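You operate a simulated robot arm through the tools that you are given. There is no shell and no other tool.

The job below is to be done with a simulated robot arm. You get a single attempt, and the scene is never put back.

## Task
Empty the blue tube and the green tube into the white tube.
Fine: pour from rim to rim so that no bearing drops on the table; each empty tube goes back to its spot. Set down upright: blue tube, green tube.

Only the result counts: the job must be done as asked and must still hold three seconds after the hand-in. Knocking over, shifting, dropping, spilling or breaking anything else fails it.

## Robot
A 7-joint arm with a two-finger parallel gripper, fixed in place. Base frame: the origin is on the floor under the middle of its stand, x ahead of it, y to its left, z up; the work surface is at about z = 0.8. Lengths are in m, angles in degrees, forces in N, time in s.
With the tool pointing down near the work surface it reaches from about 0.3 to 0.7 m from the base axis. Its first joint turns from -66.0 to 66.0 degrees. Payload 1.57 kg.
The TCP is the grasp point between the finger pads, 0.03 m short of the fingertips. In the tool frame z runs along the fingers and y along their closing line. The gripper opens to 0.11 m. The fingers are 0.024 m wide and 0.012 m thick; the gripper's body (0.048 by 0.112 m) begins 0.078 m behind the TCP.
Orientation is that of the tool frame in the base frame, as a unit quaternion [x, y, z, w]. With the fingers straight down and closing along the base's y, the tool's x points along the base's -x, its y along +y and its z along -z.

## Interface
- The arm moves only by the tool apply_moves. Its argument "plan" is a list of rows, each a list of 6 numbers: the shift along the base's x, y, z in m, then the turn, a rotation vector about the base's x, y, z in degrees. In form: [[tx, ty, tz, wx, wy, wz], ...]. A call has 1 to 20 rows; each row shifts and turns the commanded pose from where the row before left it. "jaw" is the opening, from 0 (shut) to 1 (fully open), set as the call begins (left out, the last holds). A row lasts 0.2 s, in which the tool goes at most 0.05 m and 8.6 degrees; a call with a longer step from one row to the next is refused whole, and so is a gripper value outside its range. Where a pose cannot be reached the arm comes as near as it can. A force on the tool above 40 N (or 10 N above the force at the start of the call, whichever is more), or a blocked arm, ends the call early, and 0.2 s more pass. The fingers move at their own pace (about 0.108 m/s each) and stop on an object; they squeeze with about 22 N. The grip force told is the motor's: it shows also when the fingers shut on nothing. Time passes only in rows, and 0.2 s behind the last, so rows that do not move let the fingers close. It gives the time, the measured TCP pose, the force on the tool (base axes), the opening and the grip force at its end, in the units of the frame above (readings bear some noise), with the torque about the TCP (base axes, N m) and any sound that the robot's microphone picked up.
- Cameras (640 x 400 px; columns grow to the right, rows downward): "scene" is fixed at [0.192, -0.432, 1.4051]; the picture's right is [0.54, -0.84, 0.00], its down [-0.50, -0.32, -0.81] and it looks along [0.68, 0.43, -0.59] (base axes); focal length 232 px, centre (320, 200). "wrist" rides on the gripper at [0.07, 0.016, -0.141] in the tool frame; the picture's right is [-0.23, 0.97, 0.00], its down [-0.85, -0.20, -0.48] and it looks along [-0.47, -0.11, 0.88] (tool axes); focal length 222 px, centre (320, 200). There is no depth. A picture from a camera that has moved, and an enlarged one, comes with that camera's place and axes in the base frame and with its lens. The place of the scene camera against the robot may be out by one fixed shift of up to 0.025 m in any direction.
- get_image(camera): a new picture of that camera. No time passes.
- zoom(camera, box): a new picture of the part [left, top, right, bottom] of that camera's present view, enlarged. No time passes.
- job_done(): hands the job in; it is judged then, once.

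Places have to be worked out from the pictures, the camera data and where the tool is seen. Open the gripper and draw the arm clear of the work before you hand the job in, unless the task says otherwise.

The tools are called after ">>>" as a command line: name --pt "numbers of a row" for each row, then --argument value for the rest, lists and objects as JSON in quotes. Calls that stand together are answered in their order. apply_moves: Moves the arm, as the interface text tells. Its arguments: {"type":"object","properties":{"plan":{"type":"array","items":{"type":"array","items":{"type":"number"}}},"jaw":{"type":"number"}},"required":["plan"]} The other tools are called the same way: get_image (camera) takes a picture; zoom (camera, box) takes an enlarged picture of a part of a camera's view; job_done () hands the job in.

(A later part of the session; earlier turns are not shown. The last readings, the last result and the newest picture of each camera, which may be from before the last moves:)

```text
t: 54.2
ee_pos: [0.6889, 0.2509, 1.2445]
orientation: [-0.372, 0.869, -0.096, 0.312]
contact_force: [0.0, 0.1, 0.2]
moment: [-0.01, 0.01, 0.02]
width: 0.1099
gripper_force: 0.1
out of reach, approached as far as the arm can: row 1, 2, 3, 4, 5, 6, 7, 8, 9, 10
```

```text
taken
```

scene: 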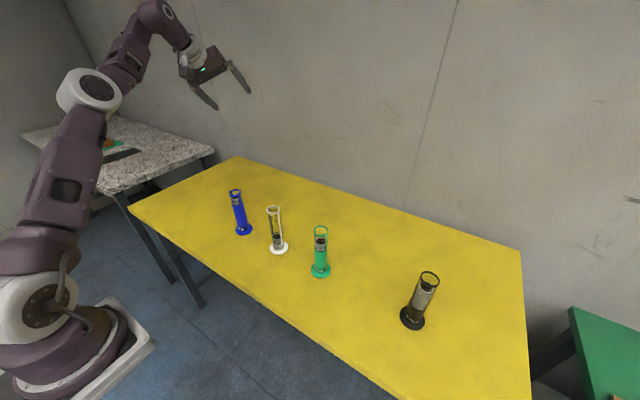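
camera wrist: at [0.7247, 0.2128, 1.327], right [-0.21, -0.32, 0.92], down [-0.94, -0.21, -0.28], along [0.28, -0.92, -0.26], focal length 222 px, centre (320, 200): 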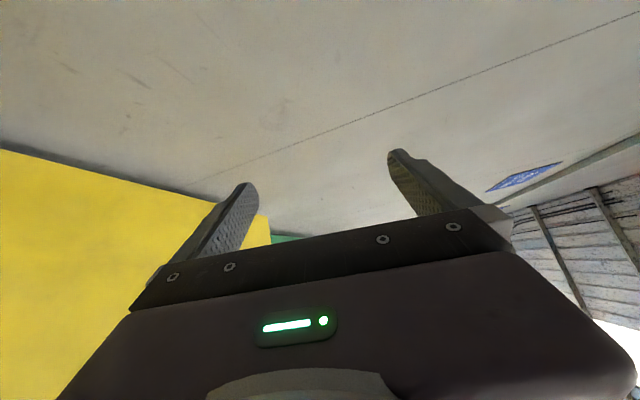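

The wrist can't retract in this posture because the arm is nearly straight. I'll raise the tool pitch, which eases the wrist bend, and then try retracting at the same time.

>>> apply_moves --pt "-0.01 -0.01 0 0 -8 0" --pt "-0.01 -0.01 0 0 -8 0" --pt "-0.01 -0.01 0 0 -8 0" --pt "-0.01 -0.01 0 0 -8 0" --pt "-0.02 -0.02 0 0 0 0" --pt "-0.02 -0.02 0 0 0 0" --pt "-0.02 -0.02 0 0 0 0" --pt "0 0 0 0 0 0"

>>> get_image --camera "scene"

```text
t: 56.0
ee_pos: [0.7563, 0.2502, 1.3636]
orientation: [-0.331, 0.749, -0.195, 0.54]
contact_force: [-0.5, -0.3, 0.1]
moment: [0.01, -0.02, -0.01]
width: 0.1102
gripper_force: 0.0
out of reach, approached as far as the arm can: row 1, 2, 3, 4, 5, 6, 7
```

```text
taken
```

scene: 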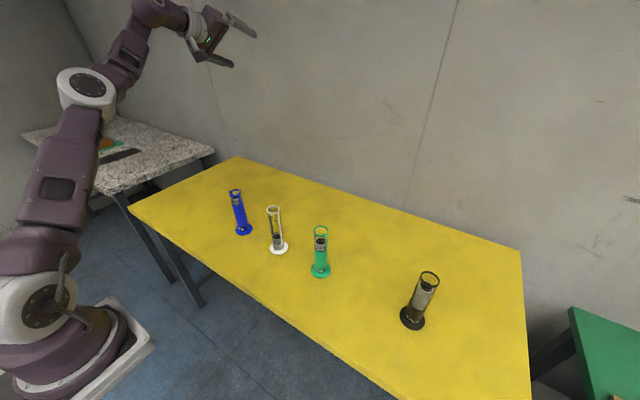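

The wrist centre hasn't moved in the last calls, so the arm is straight and singular. Pitching the tool far down should force the elbow to bend, so I'll do that while commanding the tool inward.

>>> apply_moves --pt "-0.01 0 -0.02 0 8 0" --pt "-0.01 0 -0.02 0 8 0" --pt "-0.01 0 -0.02 0 8 0" --pt "-0.01 0 -0.02 0 8 0" --pt "-0.01 0 -0.02 0 8 0" --pt "-0.01 0 -0.02 0 8 0" --pt "-0.01 0 -0.02 0 8 0" --pt "-0.01 0 -0.02 0 8 0" --pt "-0.01 0 -0.02 0 8 0" --pt "-0.01 0 -0.02 0 8 0" --pt "0 0 0 0 0 0"

>>> get_image --camera "scene"

```text
t: 58.4
ee_pos: [0.611, 0.215, 1.1652]
orientation: [-0.382, 0.922, 0.022, 0.058]
contact_force: [-1.1, -0.6, -0.5]
moment: [0.0, 0.02, 0.0]
width: 0.1098
gripper_force: 0.0
out of reach, approached as far as the arm can: row 1, 2, 3, 4, 5, 6, 7, 8, 9, 10
```

```text
taken
```

scene: 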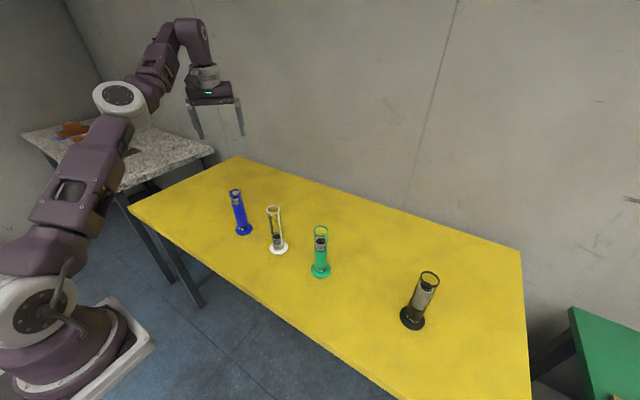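

The tool is now nearly vertical at (0.611, 0.215, 1.165). I'll keep pitching past vertical to force the elbow to bend.

>>> apply_moves --pt "-0.02 0 -0.01 0 8 0" --pt "-0.02 0 -0.01 0 8 0" --pt "-0.02 0 -0.01 0 8 0" --pt "-0.02 0 -0.01 0 8 0" --pt "-0.02 0 -0.01 0 8 0" --pt "-0.02 0 0 0 0 0" --pt "0 0 0 0 0 0"

>>> get_image --camera "scene"

```text
t: 60.0
ee_pos: [0.4692, 0.2104, 1.1673]
orientation: [-0.384, 0.903, 0.106, -0.162]
contact_force: [0.3, 0.7, 0.6]
moment: [0.02, 0.01, 0.01]
width: 0.11
gripper_force: 0.0
out of reach, approached as far as the arm can: row 1, 2, 3, 4, 5
```

```text
taken
```

scene: 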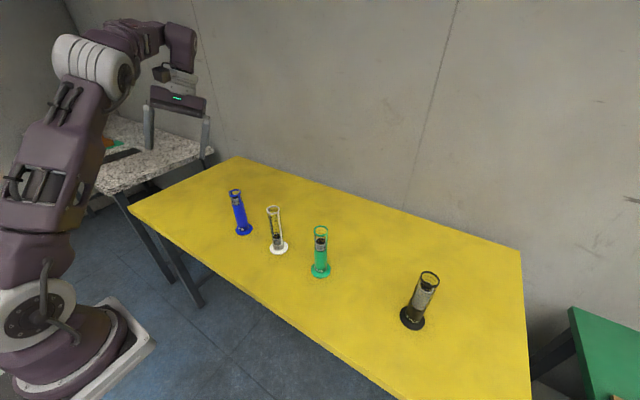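

The elbow has bent and the arm is back in its natural posture. I'll straighten the tool to vertical and undo the leftover turn.

>>> apply_moves --pt "0.01 -0.005 0 -1.3 -7.3 0" --pt "0.01 -0.005 0 -1.3 -7.3 0" --pt "0.01 -0.005 0 -1.3 -7.3 0" --pt "0 0 0 0 0 -8" --pt "0 0 0 0 0 -8" --pt "0 0 0 0 0 -8" --pt "0 0 0 0 0 -8" --pt "0 0 0 0 0 -8" --pt "0 0 0 0 0 -8" --pt "0 0 0 0 0 0"

>>> get_image --camera "scene"

```text
t: 62.2
ee_pos: [0.4998, 0.1927, 1.1663]
orientation: [0.017, 1.0, 0.001, 0.001]
contact_force: [0.0, 0.1, 0.1]
moment: [-0.01, 0.01, -0.01]
width: 0.1098
gripper_force: 0.0
```

```text
taken
```

scene: 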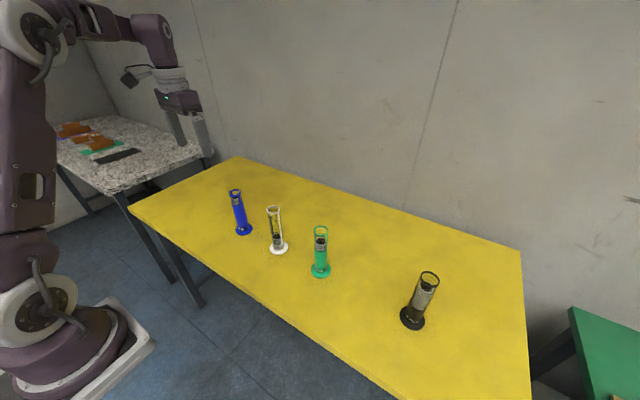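

The arm is natural again with the tool vertical. For blue I'll try the mirrored approach, with the tool pointing toward (+x, +y) at yaw +47. I'll turn and pitch up in stages and watch for reach warnings.

>>> apply_moves --pt "0.0108 -0.004 0 0 0 8" --pt "0.0108 -0.004 0 0 0 8" --pt "0.0108 -0.004 0 0 0 8" --pt "0.0108 -0.004 0 0 0 8" --pt "0.0108 -0.004 0 0 0 8" --pt "0.0108 -0.004 0 0 0 7" --pt "0 0 0 5.85 -5.46 0" --pt "0 0 0 5.85 -5.46 0" --pt "0 0 0 5.85 -5.46 0" --pt "0 0 0 5.85 -5.46 0" --pt "0 0 0 5.85 -5.46 0" --pt "0 0 0 0 0 0"

>>> get_image --camera "scene"

```text
t: 64.8
ee_pos: [0.5648, 0.1692, 1.1679]
orientation: [-0.36, 0.868, 0.142, 0.312]
contact_force: [-0.6, 0.3, -0.8]
moment: [0.01, 0.03, -0.02]
width: 0.11
gripper_force: 0.0
```

```text
taken
```

scene: 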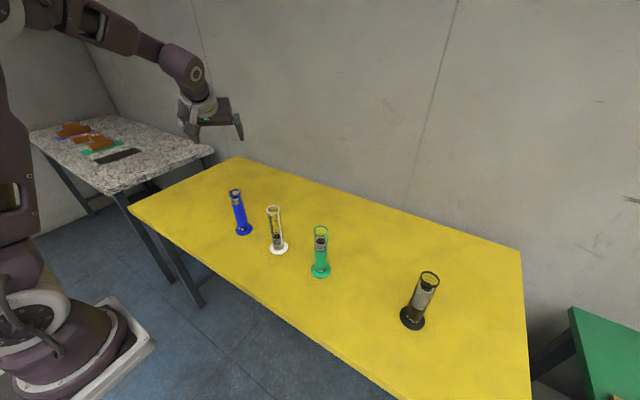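

All reached: pitch 40°, yaw +47°. I'll continue pitching up toward horizontal.

>>> apply_moves --pt "0 0 0 5.85 -5.46 0" --pt "0 0 0 5.85 -5.46 0" --pt "0 0 0 5.85 -5.46 0" --pt "0 0 0 5.85 -5.46 0" --pt "0 0 0 0 0 0"

>>> get_image --camera "scene"

```text
t: 66.0
ee_pos: [0.5645, 0.1695, 1.1672]
orientation: [-0.311, 0.747, 0.244, 0.534]
contact_force: [0.4, -0.4, 0.0]
moment: [-0.02, 0.01, 0.0]
width: 0.1103
gripper_force: 0.1
```

```text
taken
```

scene: 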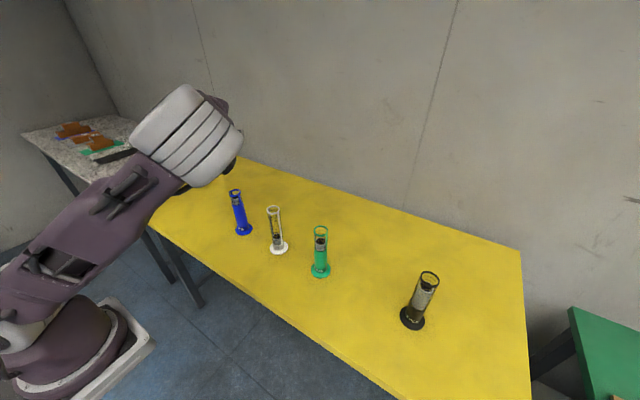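

This approach makes the elbow swing out because the wrist gets too close to the shoulder, whereas the yaw -47 approach kept a good posture. I'll reverse out and go back to yaw -47, where negative roll should be free, so I can grip with the camera on top and pour with positive roll.

>>> apply_moves --pt "0 0 0 -5.85 5.46 0" --pt "0 0 0 -5.85 5.46 0" --pt "0 0 0 -5.85 5.46 0" --pt "0 0 0 -5.85 5.46 0" --pt "0 0 0 0 0 0"

>>> apply_moves --pt "0 0 0 0 0 -7.85" --pt "0 0 0 0 0 -7.85" --pt "0 0 0 0 0 -7.85" --pt "0 0 0 0 0 -7.85" --pt "0 0 0 0 0 -7.85" --pt "0 0 0 0 0 -7.85" --pt "0 0 0 0 0 -7.85" --pt "0 0 0 0 0 -7.85" --pt "0 0 0 0 0 -7.85" --pt "0 0 0 0 0 -7.85" --pt "0 0 0 0 0 -7.85" --pt "0 0 0 0 0 -7.85" --pt "0 0 0 0 0 0"

>>> get_image --camera "scene"

```text
t: 67.2
ee_pos: [0.5651, 0.1695, 1.1674]
orientation: [-0.361, 0.868, 0.142, 0.31]
contact_force: [-0.9, -0.1, -1.5]
moment: [0.01, 0.03, 0.01]
width: 0.1099
gripper_force: 0.2
```

```text
t: 70.0
ee_pos: [0.5647, 0.1703, 1.1673]
orientation: [0.39, 0.855, -0.13, 0.316]
contact_force: [-0.8, 0.3, -0.2]
moment: [0.01, 0.01, -0.02]
width: 0.11
gripper_force: 0.0
```

```text
taken
```

scene: 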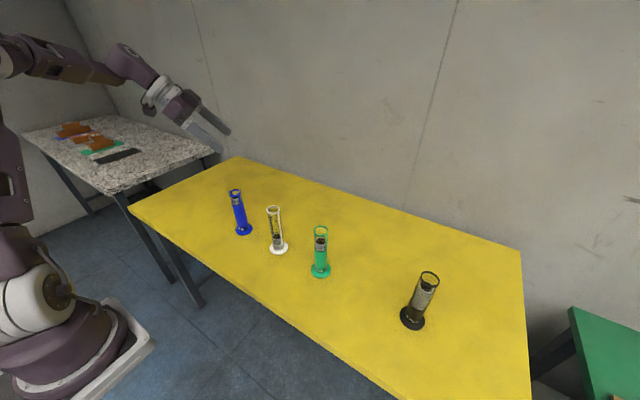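

Good posture again. I'll pitch up to horizontal and then roll negatively in a first stage.

>>> apply_moves --pt "0 0 0 -6.08 -5.69 0" --pt "0 0 0 -6.08 -5.69 0" --pt "0 0 0 -6.08 -5.69 0" --pt "0 0 0 -6.08 -5.69 0" --pt "0 0 0 -6.08 -5.69 0" --pt "0 0 0 -6.08 -5.69 0" --pt "0 0 0 0 0 0"

>>> apply_moves --pt "0 0 0 -5.81 6.21 0" --pt "0 0 0 -5.81 6.21 0" --pt "0 0 0 -5.81 6.21 0" --pt "0 0 0 -5.81 6.21 0" --pt "0 0 0 -5.81 6.21 0" --pt "0 0 0 0 0 0"

>>> get_image --camera "scene"

```text
t: 71.6
ee_pos: [0.5649, 0.1711, 1.1686]
orientation: [0.294, 0.643, -0.27, 0.653]
contact_force: [0.6, 0.7, 0.1]
moment: [0.0, -0.01, 0.01]
width: 0.1099
gripper_force: 0.0
```

```text
t: 73.0
ee_pos: [0.565, 0.1718, 1.1676]
orientation: [0.04, 0.706, -0.488, 0.511]
contact_force: [0.3, -0.7, -0.1]
moment: [0.02, -0.03, -0.06]
width: 0.11
gripper_force: 0.0
```

```text
taken
```

scene: 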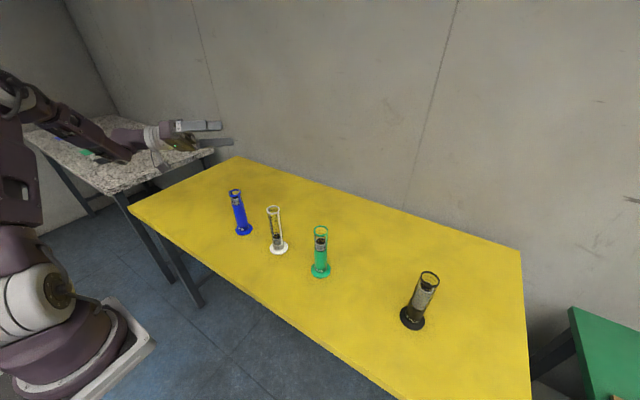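

No warnings. I'll continue the negative roll toward camera-up.

>>> apply_moves --pt "0 0 0 -5.52 5.91 0" --pt "0 0 0 -5.52 5.91 0" --pt "0 0 0 -5.52 5.91 0" --pt "0 0 0 -5.52 5.91 0" --pt "0 0 0 -5.52 5.91 0" --pt "0 0 0 -5.52 5.91 0" --pt "0 0 0 -5.52 5.91 0" --pt "0 0 0 -5.52 5.91 0" --pt "0 0 0 0 0 0"

>>> apply_moves --pt "0 0 0 -5.52 5.91 0" --pt "0 0 0 -5.52 5.91 0" --pt "0 0 0 -5.52 5.91 0" --pt "0 0 0 -5.52 5.91 0" --pt "0 0 0 -5.52 5.91 0" --pt "0 0 0 -5.52 5.91 0" --pt "0 0 0 -5.52 5.91 0" --pt "0 0 0 -5.52 5.91 0" --pt "0 0 0 -5.52 5.91 0" --pt "0 0 0 0 0 0"

>>> get_image --camera "scene"

>>> get_image --camera "wrist"

```text
t: 75.0
ee_pos: [0.5645, 0.1693, 1.168]
orientation: [0.344, -0.617, 0.687, -0.171]
contact_force: [-0.5, 0.1, -1.3]
moment: [-0.01, 0.0, 0.0]
width: 0.1099
gripper_force: 0.0
```

```text
t: 77.2
ee_pos: [0.5657, 0.1706, 1.1678]
orientation: [0.643, -0.293, 0.653, 0.271]
contact_force: [1.2, 0.0, 0.3]
moment: [0.01, -0.01, -0.01]
width: 0.1102
gripper_force: 0.0
```

```text
taken
```

scene: 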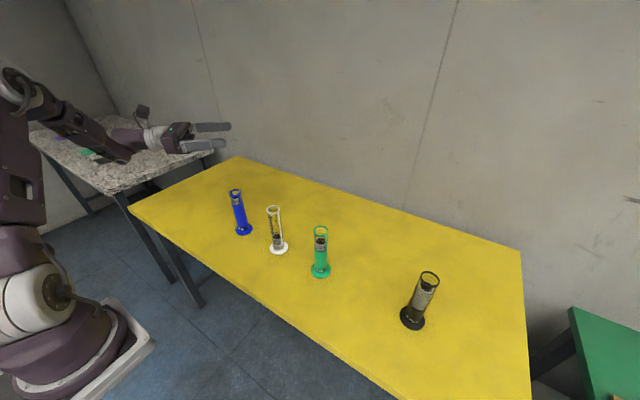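

```text
taken
camera wrist: at [0.4551, 0.2608, 1.2377], right [-0.7, -0.66, -0.26], down [-0.16, 0.51, -0.85], along [0.69, -0.56, -0.46], focal length 222 px, centre (320, 200)
```

wrist: 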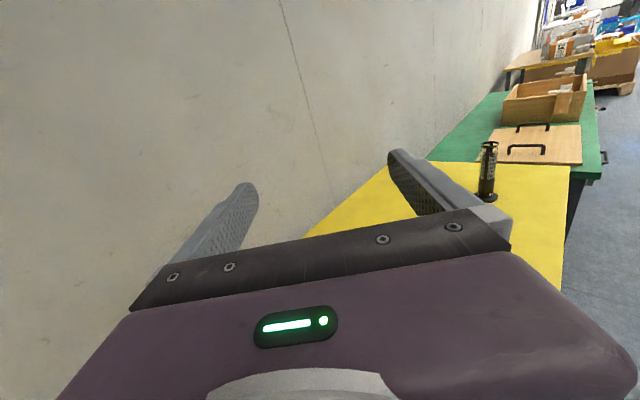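

Camera-up pose reached cleanly (yaw -47, horizontal). Next is a dry run of the pour with empty gripper: move beside white at about (0.615, 0.044, 1.08), then roll positively in stages.

>>> apply_moves --pt "0.0123 -0.0317 -0.022 0 0 0" --pt "0.0123 -0.0317 -0.022 0 0 0" --pt "0.0123 -0.0317 -0.022 0 0 0" --pt "0.0123 -0.0317 -0.022 0 0 0" --pt "0 0 0 0 0 0"

>>> apply_moves --pt "0 0 0 5.52 -5.91 0" --pt "0 0 0 5.52 -5.91 0" --pt "0 0 0 5.52 -5.91 0" --pt "0 0 0 5.52 -5.91 0" --pt "0 0 0 5.52 -5.91 0" --pt "0 0 0 0 0 0"

>>> get_image --camera "scene"

```text
t: 78.4
ee_pos: [0.6149, 0.0438, 1.0799]
orientation: [0.643, -0.293, 0.654, 0.269]
contact_force: [1.1, -0.8, 0.9]
moment: [0.02, -0.01, 0.03]
width: 0.1103
gripper_force: 0.1
```

```text
t: 79.8
ee_pos: [0.614, 0.0429, 1.0781]
orientation: [0.501, -0.498, 0.707, 0.027]
contact_force: [0.6, 0.4, 0.3]
moment: [-0.02, 0.01, 0.01]
width: 0.1101
gripper_force: 0.1
```

```text
taken
```

scene: 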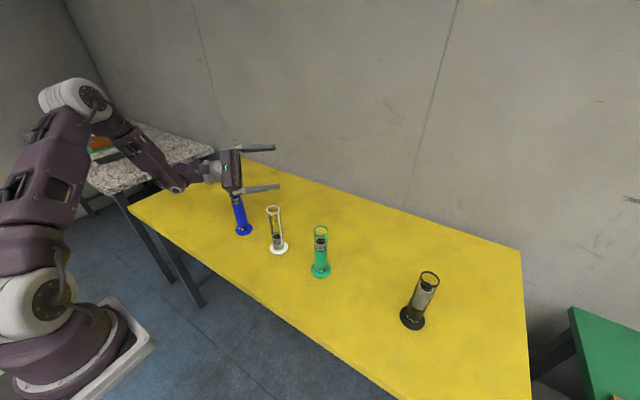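

That works with no warnings. I'll continue the dry roll toward 150°.

>>> apply_moves --pt "0 0 0 5.52 -5.91 0" --pt "0 0 0 5.52 -5.91 0" --pt "0 0 0 5.52 -5.91 0" --pt "0 0 0 5.52 -5.91 0" --pt "0 0 0 5.52 -5.91 0" --pt "0 0 0 5.52 -5.91 0" --pt "0 0 0 5.52 -5.91 0" --pt "0 0 0 0 0 0"

>>> apply_moves --pt "0 0 0 5.52 -5.91 0" --pt "0 0 0 5.52 -5.91 0" --pt "0 0 0 5.52 -5.91 0" --pt "0 0 0 5.52 -5.91 0" --pt "0 0 0 5.52 -5.91 0" --pt "0 0 0 5.52 -5.91 0" --pt "0 0 0 5.52 -5.91 0" --pt "0 0 0 0 0 0"

>>> get_image --camera "scene"

>>> get_image --camera "wrist"

```text
t: 81.6
ee_pos: [0.6166, 0.0441, 1.0788]
orientation: [-0.205, 0.677, -0.635, 0.311]
contact_force: [-0.3, 0.0, -0.2]
moment: [0.0, 0.0, 0.02]
width: 0.1102
gripper_force: 0.0
```

```text
t: 83.4
ee_pos: [0.6134, 0.0436, 1.0786]
orientation: [0.141, 0.693, -0.411, 0.575]
contact_force: [0.3, 0.0, -0.4]
moment: [-0.01, -0.01, -0.04]
width: 0.1099
gripper_force: 0.0
```

```text
taken
```

scene: 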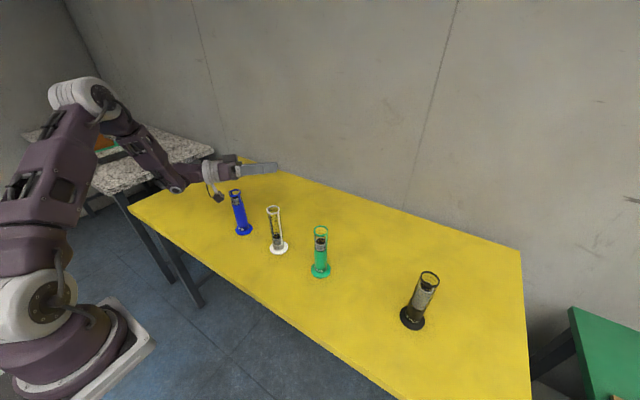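

```text
taken
camera wrist: at [0.5079, 0.1376, 1.0099], right [0.72, 0.67, -0.19], down [-0.2, 0.46, 0.86], along [0.67, -0.58, 0.47], focal length 222 px, centre (320, 200)
```

wrist: 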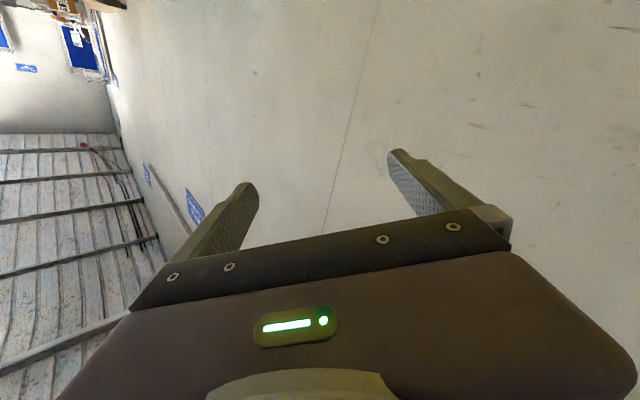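

Rolled 152° without any warning. I'll check the last bit, near full inversion and closer over white, still at a safe height.

>>> apply_moves --pt "-0.01 -0.01 -0.01 5.52 -5.91 0" --pt "-0.01 -0.01 -0.01 5.52 -5.91 0" --pt "-0.01 -0.01 -0.01 5.52 -5.91 0" --pt "0 0 0 0 0 0"

```text
t: 84.4
ee_pos: [0.5851, 0.0118, 1.0485]
orientation: [0.282, 0.648, -0.282, 0.648]
contact_force: [0.2, 0.3, -0.1]
moment: [-0.03, 0.01, 0.0]
width: 0.1105
gripper_force: 0.1
```

Full inversion also reachable. I'll roll back to camera-up while moving up and over to blue.

>>> apply_moves --pt "-0.004 0.01 0.04 -5.65 6.07 0" --pt "-0.004 0.03 0.03 -5.65 6.07 0" --pt "-0.004 0.039 0.01 -5.65 6.07 0" --pt "-0.004 0.039 0.01 -5.65 6.07 0" --pt "0 0.038 0 -5.65 6.07 0" --pt "0 0 0 -5.65 6.07 0" --pt "0 0 0 -5.65 6.07 0" --pt "0 0 0 -5.65 6.07 0" --pt "0 0 0 -5.65 6.07 0" --pt "0 0 0 -5.65 6.07 0" --pt "0 0 0 -5.65 6.07 0" --pt "0 0 0 -5.65 6.07 0" --pt "0 0 0 -5.65 6.07 0" --pt "0 0 0 -5.65 6.07 0" --pt "0 0 0 -5.65 6.07 0" --pt "0 0 0 -5.65 6.07 0" --pt "0 0 0 -5.65 6.07 0" --pt "0 0 0 -5.65 6.07 0" --pt "0 0 0 -5.65 6.07 0" --pt "0 0 0 0 0 0"

>>> apply_moves --pt "0 0 0 -5.0 5.37 0" --pt "0 0 0 -5.0 5.37 0" --pt "0 0 0 -5.0 5.37 0" --pt "0 0 0 0 0 0"

>>> get_image --camera "scene"

>>> get_image --camera "wrist"

```text
t: 88.6
ee_pos: [0.5682, 0.1701, 1.1392]
orientation: [0.581, -0.403, 0.691, 0.151]
contact_force: [-0.2, -1.0, 0.1]
moment: [0.0, 0.04, -0.06]
width: 0.1101
gripper_force: 0.1
```

```text
t: 89.6
ee_pos: [0.5692, 0.1691, 1.1385]
orientation: [0.647, -0.285, 0.65, 0.28]
contact_force: [-0.7, 0.0, 0.7]
moment: [-0.03, -0.02, 0.02]
width: 0.1097
gripper_force: 0.0
```

```text
taken
```

scene: 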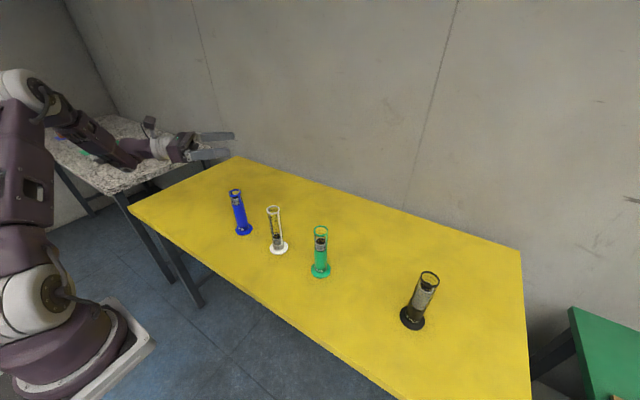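

```text
taken
camera wrist: at [0.4603, 0.2612, 1.21], right [-0.71, -0.66, -0.23], down [-0.17, 0.49, -0.85], along [0.68, -0.57, -0.46], focal length 222 px, centre (320, 200)
```

wrist: 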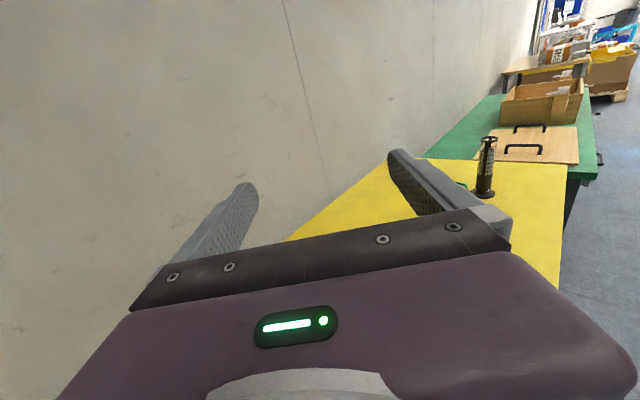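

Camera-up, horizontal and centred near blue at (0.569, 0.169). I'll lower to just above the rim and check alignment in the wrist view.

>>> apply_moves --pt "-0.001 -0.001 -0.035 0 0 0" --pt "0 0 -0.035 0 0 0" --pt "0 0 -0.035 0 0 0" --pt "0 0 -0.033 0 0 0" --pt "0 0 0 0 0 0"

>>> get_image --camera "wrist"

>>> get_image --camera "scene"

```text
t: 90.8
ee_pos: [0.5665, 0.1686, 1.002]
orientation: [0.647, -0.285, 0.65, 0.28]
contact_force: [-1.0, -0.3, 0.1]
moment: [0.01, 0.0, -0.04]
width: 0.11
gripper_force: 0.1
```

```text
taken
camera wrist: at [0.4581, 0.2612, 1.0722], right [-0.71, -0.66, -0.24], down [-0.17, 0.49, -0.85], along [0.68, -0.57, -0.46], focal length 222 px, centre (320, 200)
```

wrist: 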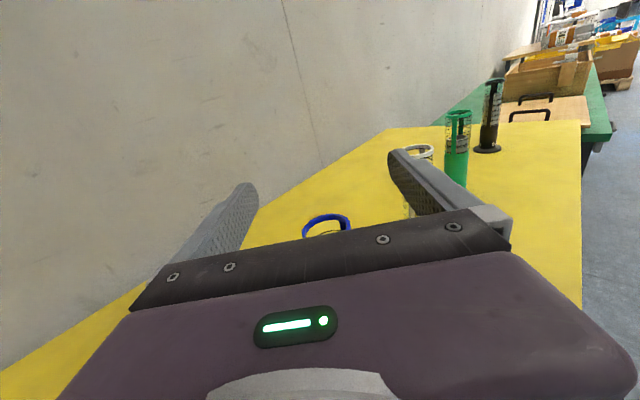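

```text
taken
```

scene: 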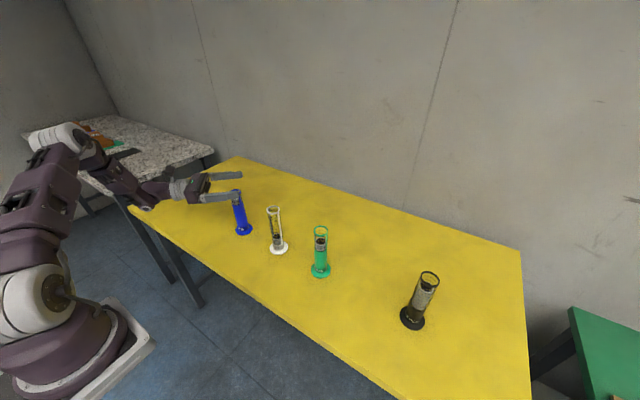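

The rim appears between the fingers near the middle. I'll zoom in to measure its centring.

>>> zoom --camera "wrist" --box '[270, 190, 390, 250]'

>>> zoom --camera "scene" --box '[180, 150, 300, 260]'

```text
5.33 times, centred on (330, 220) of wrist
camera zoom: at [0.4581, 0.2612, 1.0722], right [-0.71, -0.66, -0.24], down [-0.17, 0.49, -0.85], along [0.68, -0.57, -0.46], focal length 1185 px, centre (267, 93)
```

zoom: 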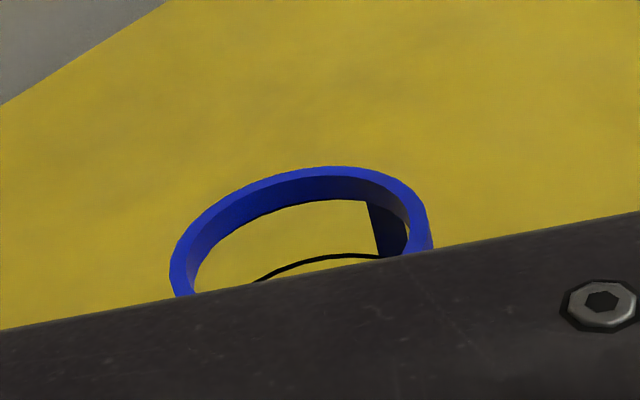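

```text
3.64 times, centred on (240, 205) of scene
camera zoom: at [0.192, -0.432, 1.4051], right [0.54, -0.84, 0.0], down [-0.5, -0.32, -0.81], along [0.68, 0.43, -0.59], focal length 843 px, centre (611, 182)
```

zoom: 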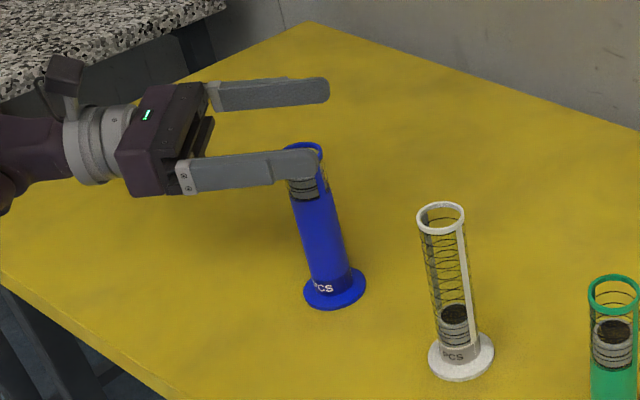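

The rim centre works out at (0.5695, 0.170), so I'll shift by +0.003 and +0.0014. Then I'll descend to z≈0.89 with the tube between the open fingers.

>>> apply_moves --pt "0.003 0.0014 -0.01 0 0 0" --pt "0 0 -0.025 0 0 0" --pt "0 0 -0.025 0 0 0" --pt "0 0 -0.025 0 0 0" --pt "0 0 -0.025 0 0 0" --pt "0 0 0 0 0 0"

>>> get_image --camera "wrist"

>>> zoom --camera "scene" --box '[150, 150, 310, 260]'

```text
t: 92.2
ee_pos: [0.5716, 0.1695, 0.8902]
orientation: [0.647, -0.286, 0.65, 0.28]
contact_force: [0.7, 0.6, 0.2]
moment: [-0.01, 0.01, -0.02]
width: 0.1101
gripper_force: 0.0
```

```text
taken
camera wrist: at [0.4635, 0.2625, 0.9606], right [-0.71, -0.66, -0.24], down [-0.17, 0.49, -0.85], along [0.68, -0.57, -0.46], focal length 222 px, centre (320, 200)
```

wrist: 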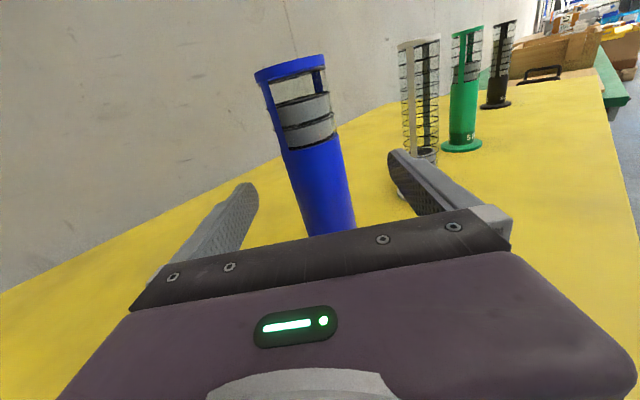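

```text
3.64 times, centred on (230, 205) of scene
camera zoom: at [0.192, -0.432, 1.4051], right [0.54, -0.84, 0.0], down [-0.5, -0.32, -0.81], along [0.68, 0.43, -0.59], focal length 843 px, centre (647, 182)
```

zoom: 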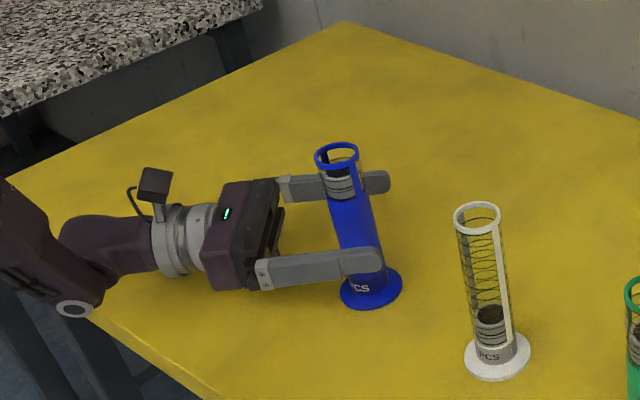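

The tube stands centred between the fingers at mid-height, and blue shows two bearings. Closing the gripper now.

>>> apply_moves --pt "0 0 0 0 0 0" --pt "0 0 0 0 0 0" --pt "0 0 0 0 0 0" --pt "0 0 0 0 0 0" --pt "0 0 0 0 0 0" --jaw 0

>>> get_image --camera "wrist"

>>> zoom --camera "scene" --box '[150, 150, 310, 260]'

```text
t: 93.4
ee_pos: [0.5722, 0.1694, 0.8905]
orientation: [0.646, -0.286, 0.649, 0.281]
contact_force: [-0.5, -1.2, 1.7]
moment: [-0.21, 0.17, 0.01]
width: 0.0373
gripper_force: 21.7
```

```text
taken
camera wrist: at [0.4635, 0.2625, 0.961], right [-0.71, -0.66, -0.23], down [-0.17, 0.49, -0.85], along [0.68, -0.57, -0.46], focal length 222 px, centre (320, 200)
```

wrist: 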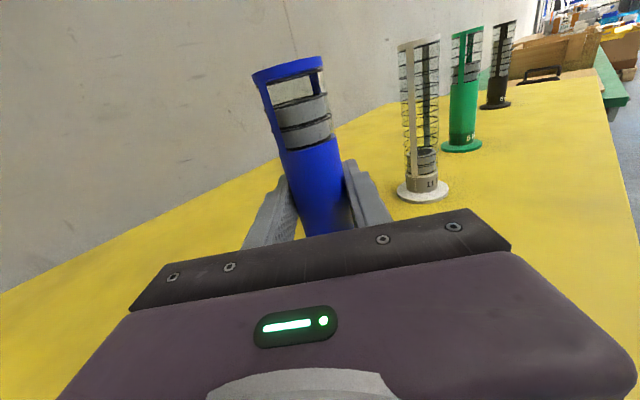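

```text
3.64 times, centred on (230, 205) of scene
camera zoom: at [0.192, -0.432, 1.4051], right [0.54, -0.84, 0.0], down [-0.5, -0.32, -0.81], along [0.68, 0.43, -0.59], focal length 843 px, centre (647, 182)
```

zoom: 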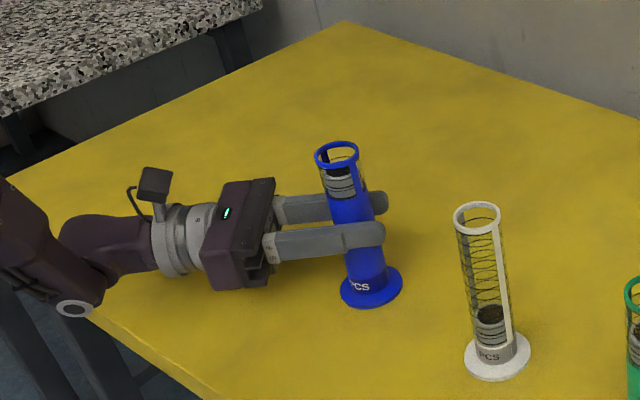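

Blue is gripped (width 0.0373, force 22 N) and hasn't visibly shifted. From here the wrist camera sees white well, so I'll zoom in to refine white's position.

>>> zoom --camera "wrist" --box '[380, 20, 460, 70]'

>>> zoom --camera "wrist" --box '[380, 160, 460, 210]'

>>> zoom --camera "wrist" --box '[240, 40, 360, 160]'

```text
8.00 times, centred on (420, 45) of wrist
camera zoom: at [0.4635, 0.2625, 0.961], right [-0.71, -0.66, -0.23], down [-0.17, 0.49, -0.85], along [0.68, -0.57, -0.46], focal length 1777 px, centre (-480, 1440)
```

zoom: 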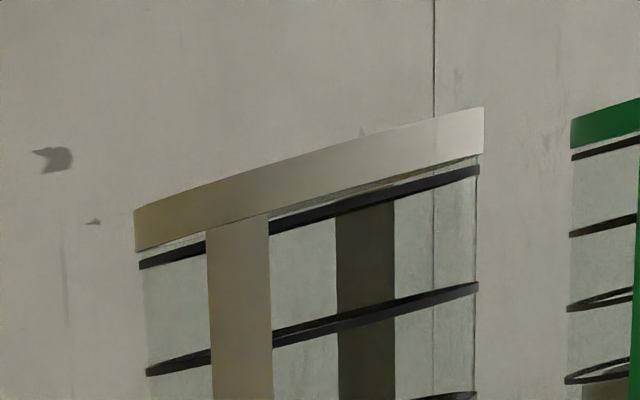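

```text
8.00 times, centred on (420, 185) of wrist
camera zoom: at [0.4635, 0.2625, 0.961], right [-0.71, -0.66, -0.23], down [-0.17, 0.49, -0.85], along [0.68, -0.57, -0.46], focal length 1777 px, centre (-480, 320)
```

zoom: 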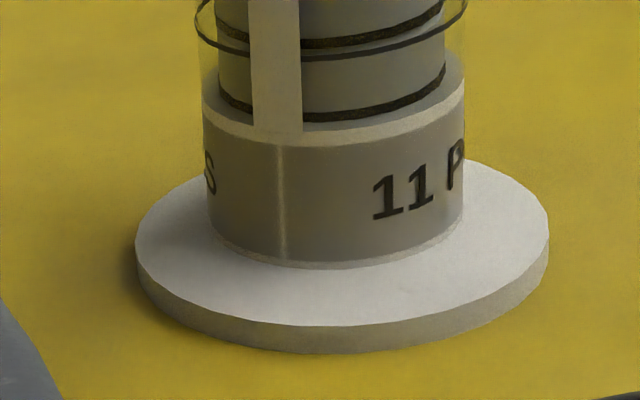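

```text
3.33 times, centred on (300, 100) of wrist
camera zoom: at [0.4635, 0.2625, 0.961], right [-0.71, -0.66, -0.23], down [-0.17, 0.49, -0.85], along [0.68, -0.57, -0.46], focal length 740 px, centre (387, 533)
```

zoom: 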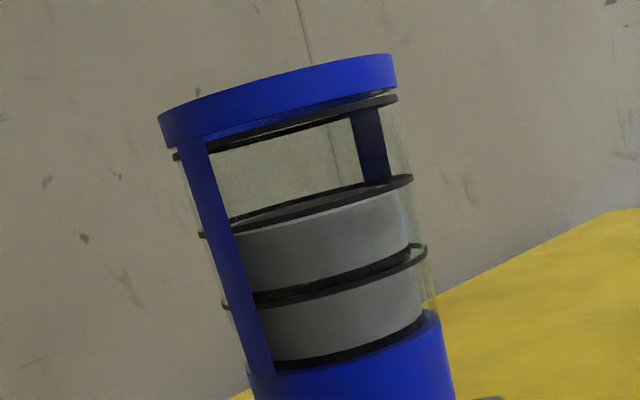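

I want the bearing-to-bore clearance, so I'll zoom on the blue tube's top and the bearings.

>>> zoom --camera "wrist" --box '[250, 50, 340, 110]'

>>> zoom --camera "scene" --box '[225, 180, 255, 205]'

>>> zoom --camera "scene" --box '[262, 202, 292, 227]'

>>> zoom --camera "scene" --box '[307, 222, 337, 247]'

```text
6.67 times, centred on (295, 80) of wrist
camera zoom: at [0.4635, 0.2625, 0.961], right [-0.71, -0.66, -0.23], down [-0.17, 0.49, -0.85], along [0.68, -0.57, -0.46], focal length 1481 px, centre (487, 1000)
```

zoom: 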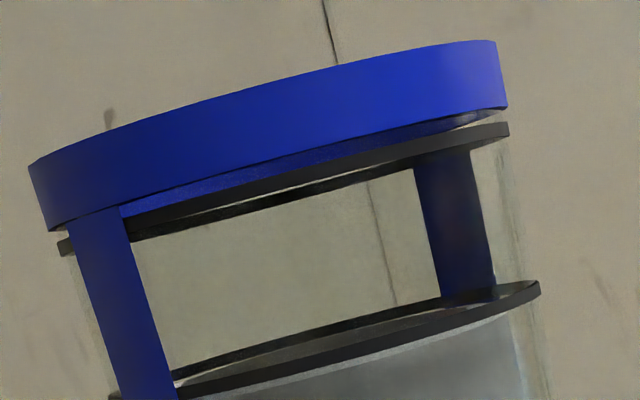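

```text
16.00 times, centred on (240, 192) of scene
camera zoom: at [0.192, -0.432, 1.4051], right [0.54, -0.84, 0.0], down [-0.5, -0.32, -0.81], along [0.68, 0.43, -0.59], focal length 3708 px, centre (1600, 320)
```

zoom: 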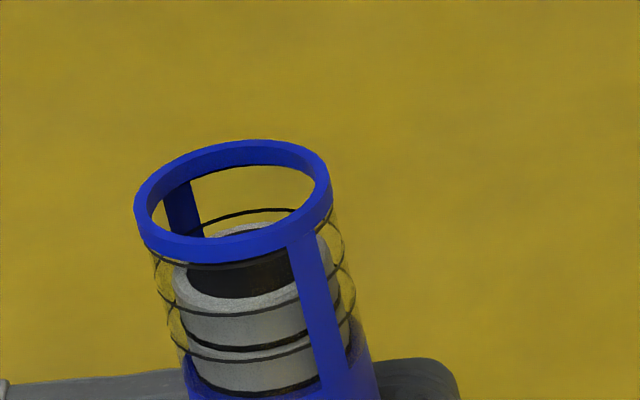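

```text
16.00 times, centred on (277, 214) of scene
camera zoom: at [0.192, -0.432, 1.4051], right [0.54, -0.84, 0.0], down [-0.5, -0.32, -0.81], along [0.68, 0.43, -0.59], focal length 3708 px, centre (1008, -32)
```

zoom: 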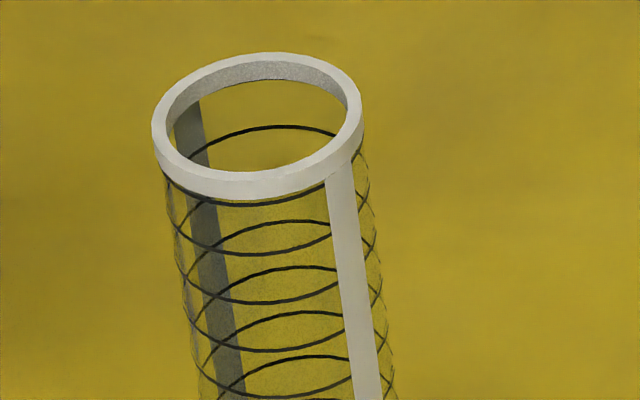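

```text
16.00 times, centred on (322, 234) of scene
camera zoom: at [0.192, -0.432, 1.4051], right [0.54, -0.84, 0.0], down [-0.5, -0.32, -0.81], along [0.68, 0.43, -0.59], focal length 3708 px, centre (288, -352)
```

zoom: 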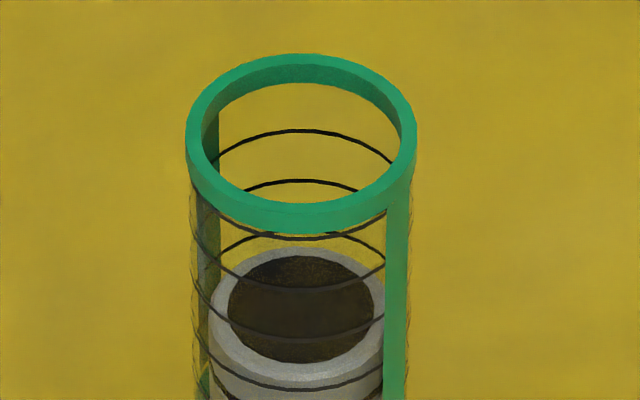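

The zooms show bearings about 0.0306 across in a bore of about 0.033, with rims at z≈0.97 and white at about (0.569, 0.001). I'll lift blue gently and check the hold.

>>> apply_moves --pt "0 0 0.01 0 0 0" --pt "0 0 0.02 0 0 0" --pt "0 0 0.03 0 0 0" --pt "0 0 0.04 0 0 0" --pt "0 0 0.04 0 0 0" --pt "0 0 0.04 0 0 0" --pt "0 0 0.02 0 0 0" --pt "0 0 0 0 0 0"

>>> get_image --camera "wrist"

>>> get_image --camera "scene"

```text
t: 95.2
ee_pos: [0.5702, 0.1702, 1.091]
orientation: [0.647, -0.285, 0.65, 0.28]
contact_force: [-0.3, -0.8, -2.2]
moment: [-0.01, 0.01, 0.0]
width: 0.0372
gripper_force: 21.9
```

```text
taken
camera wrist: at [0.4625, 0.2623, 1.1623], right [-0.71, -0.66, -0.23], down [-0.17, 0.49, -0.85], along [0.68, -0.57, -0.46], focal length 222 px, centre (320, 200)
```

wrist: 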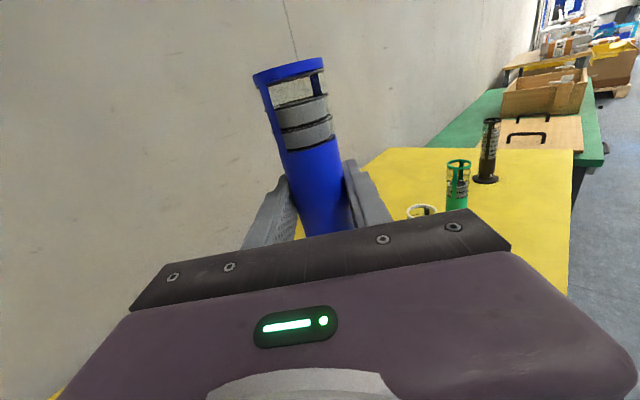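

```text
taken
```

scene: 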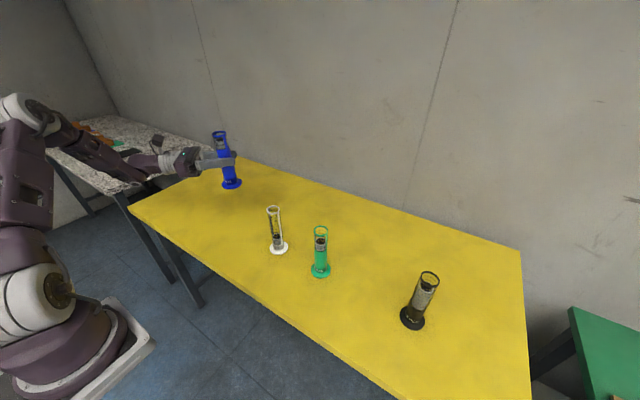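

Blue is held steady (about 2 N weight, no slip). White's rim is visible from above here, so I'll zoom in to fix its centre.

>>> zoom --camera "wrist" --box '[395, 190, 455, 225]'

>>> zoom --camera "wrist" --box '[435, 150, 485, 215]'

```text
10.67 times, centred on (425, 208) of wrist
camera zoom: at [0.4625, 0.2623, 1.1623], right [-0.71, -0.66, -0.23], down [-0.17, 0.49, -0.85], along [0.68, -0.57, -0.46], focal length 2369 px, centre (-800, 120)
```

zoom: 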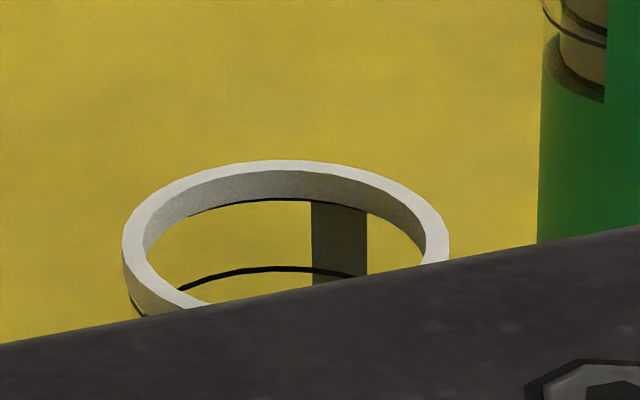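

```text
6.15 times, centred on (460, 182) of wrist
camera zoom: at [0.4625, 0.2623, 1.1623], right [-0.71, -0.66, -0.23], down [-0.17, 0.49, -0.85], along [0.68, -0.57, -0.46], focal length 1367 px, centre (-542, 308)
```

zoom: 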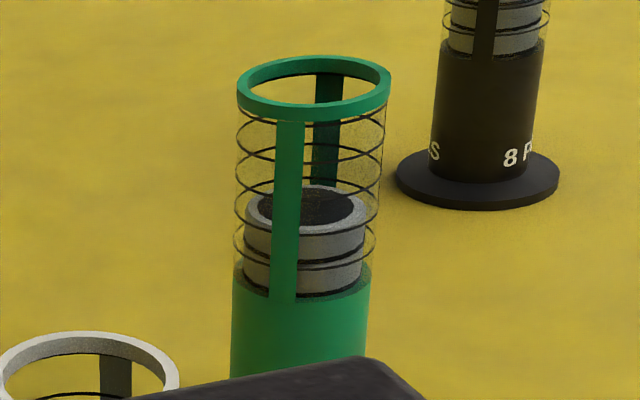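

White's rim is near (0.570, -0.001). I'll carry blue beside white to about (0.663, 0.083), then tilt it to 85°, still short of pouring, and check both cameras.

>>> apply_moves --pt "0.02 -0.018 0 0 0 0" --pt "0.025 -0.024 0 0 0 0" --pt "0.025 -0.024 0 0 0 0" --pt "0.0224 -0.0208 -0.01 0 0 0" --pt "0 0 -0.02 0 0 0" --pt "0 0 -0.02 0 0 0" --pt "0 0 0 0 0 0"

>>> apply_moves --pt "0 0 0 2.72 -2.93 0" --pt "0 0 0 5.45 -5.86 0" --pt "0 0 0 5.45 -5.86 0" --pt "0 0 0 5.45 -5.86 0" --pt "0 0 0 5.45 -5.86 0" --pt "0 0 0 5.45 -5.86 0" --pt "0 0 0 5.45 -5.86 0" --pt "0 0 0 5.45 -5.86 0" --pt "0 0 0 5.45 -5.86 0" --pt "0 0 0 5.45 -5.86 0" --pt "0 0 0 5.45 -5.86 0" --pt "0 0 0 0 0 0"

>>> get_image --camera "wrist"

>>> get_image --camera "scene"

```text
t: 96.8
ee_pos: [0.6637, 0.0829, 1.0403]
orientation: [0.647, -0.285, 0.65, 0.279]
contact_force: [0.5, 0.6, -2.4]
moment: [0.02, 0.03, 0.02]
width: 0.0371
gripper_force: 22.1
```

```text
t: 99.4
ee_pos: [0.6629, 0.0825, 1.0405]
orientation: [0.289, -0.645, 0.67, -0.227]
contact_force: [-1.0, 0.6, -3.0]
moment: [0.0, 0.01, 0.03]
width: 0.0371
gripper_force: 22.0
```

```text
taken
camera wrist: at [0.5147, 0.1381, 1.0328], right [0.1, 0.09, -0.99], down [0.31, 0.94, 0.12], along [0.94, -0.32, 0.06], focal length 222 px, centre (320, 200)
```

wrist: 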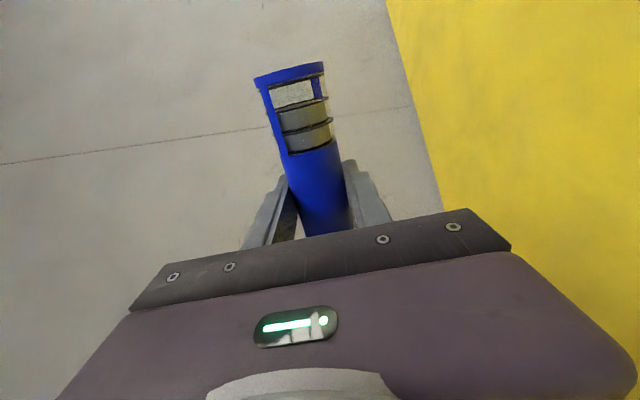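

```text
taken
```

scene: 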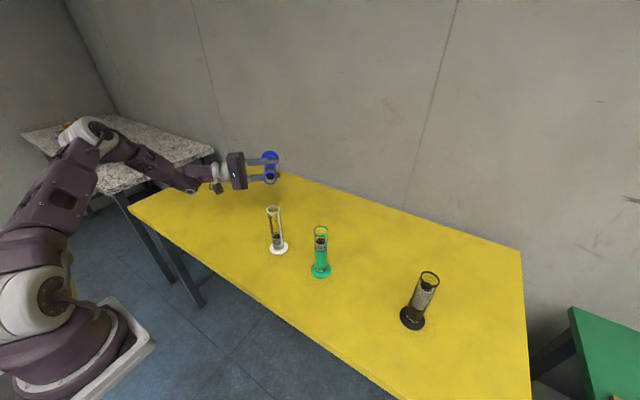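

Tilt is 84.6° and the bearings are still inside. I'll bring the lower lip close to white's near rim, leaving about 12 mm of height gap, and inspect from the scene camera.

>>> apply_moves --pt "-0.007 -0.006 -0.0156 0 0 0" --pt "-0.007 -0.006 -0.0156 0 0 0" --pt "-0.0068 -0.0061 -0.0155 0 0 0" --pt "0 0 0 0 0 0"

>>> get_image --camera "wrist"

>>> zoom --camera "scene" --box '[240, 170, 310, 220]'

```text
t: 100.4
ee_pos: [0.6409, 0.0659, 0.9942]
orientation: [0.29, -0.645, 0.67, -0.227]
contact_force: [0.2, -0.8, -2.7]
moment: [-0.05, 0.05, -0.03]
width: 0.0371
gripper_force: 22.1
```

```text
taken
camera wrist: at [0.4932, 0.1204, 0.9856], right [0.1, 0.09, -0.99], down [0.31, 0.94, 0.12], along [0.94, -0.32, 0.06], focal length 222 px, centre (320, 200)
```

wrist: 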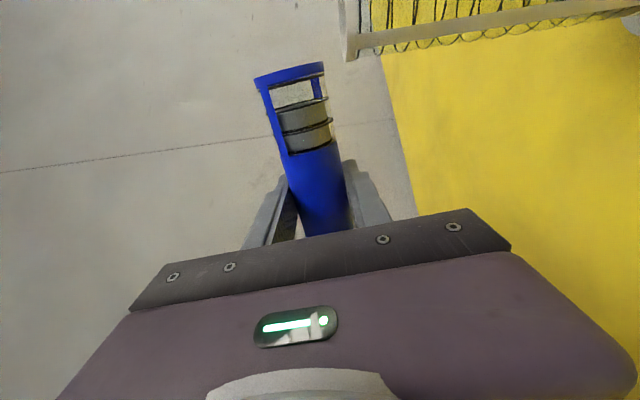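

```text
8.00 times, centred on (275, 195) of scene
camera zoom: at [0.1921, -0.432, 1.4051], right [0.54, -0.84, 0.0], down [-0.5, -0.32, -0.81], along [0.68, 0.43, -0.59], focal length 1854 px, centre (680, 240)
```

zoom: 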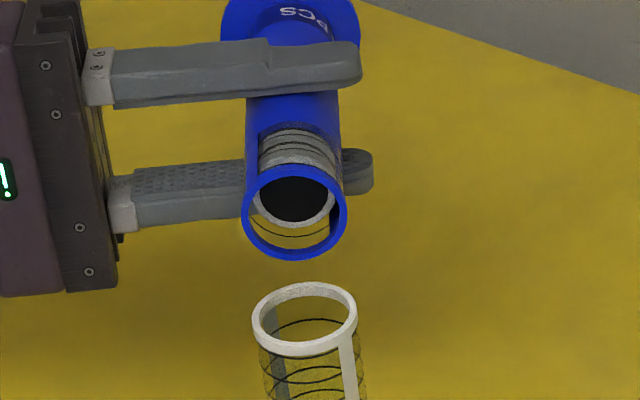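

The rims line up well sideways. I'll zoom the wrist view, where image right is downward, to measure the height gap and the fore-aft position of lip against white's rim.

>>> zoom --camera "wrist" --box '[240, 0, 400, 100]'

```text
4.00 times, centred on (320, 50) of wrist
camera zoom: at [0.4932, 0.1204, 0.9856], right [0.1, 0.09, -0.99], down [0.31, 0.94, 0.12], along [0.94, -0.32, 0.06], focal length 888 px, centre (320, 800)
```

zoom: 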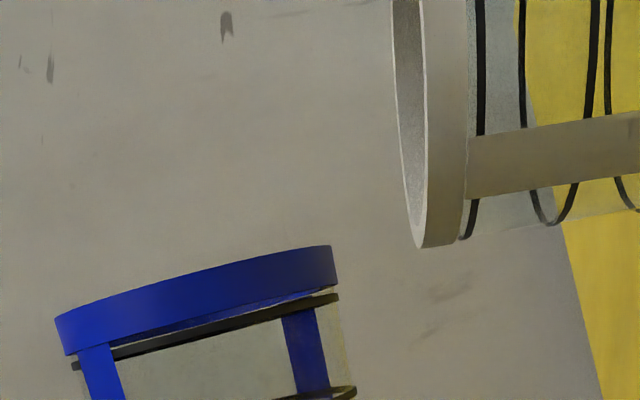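

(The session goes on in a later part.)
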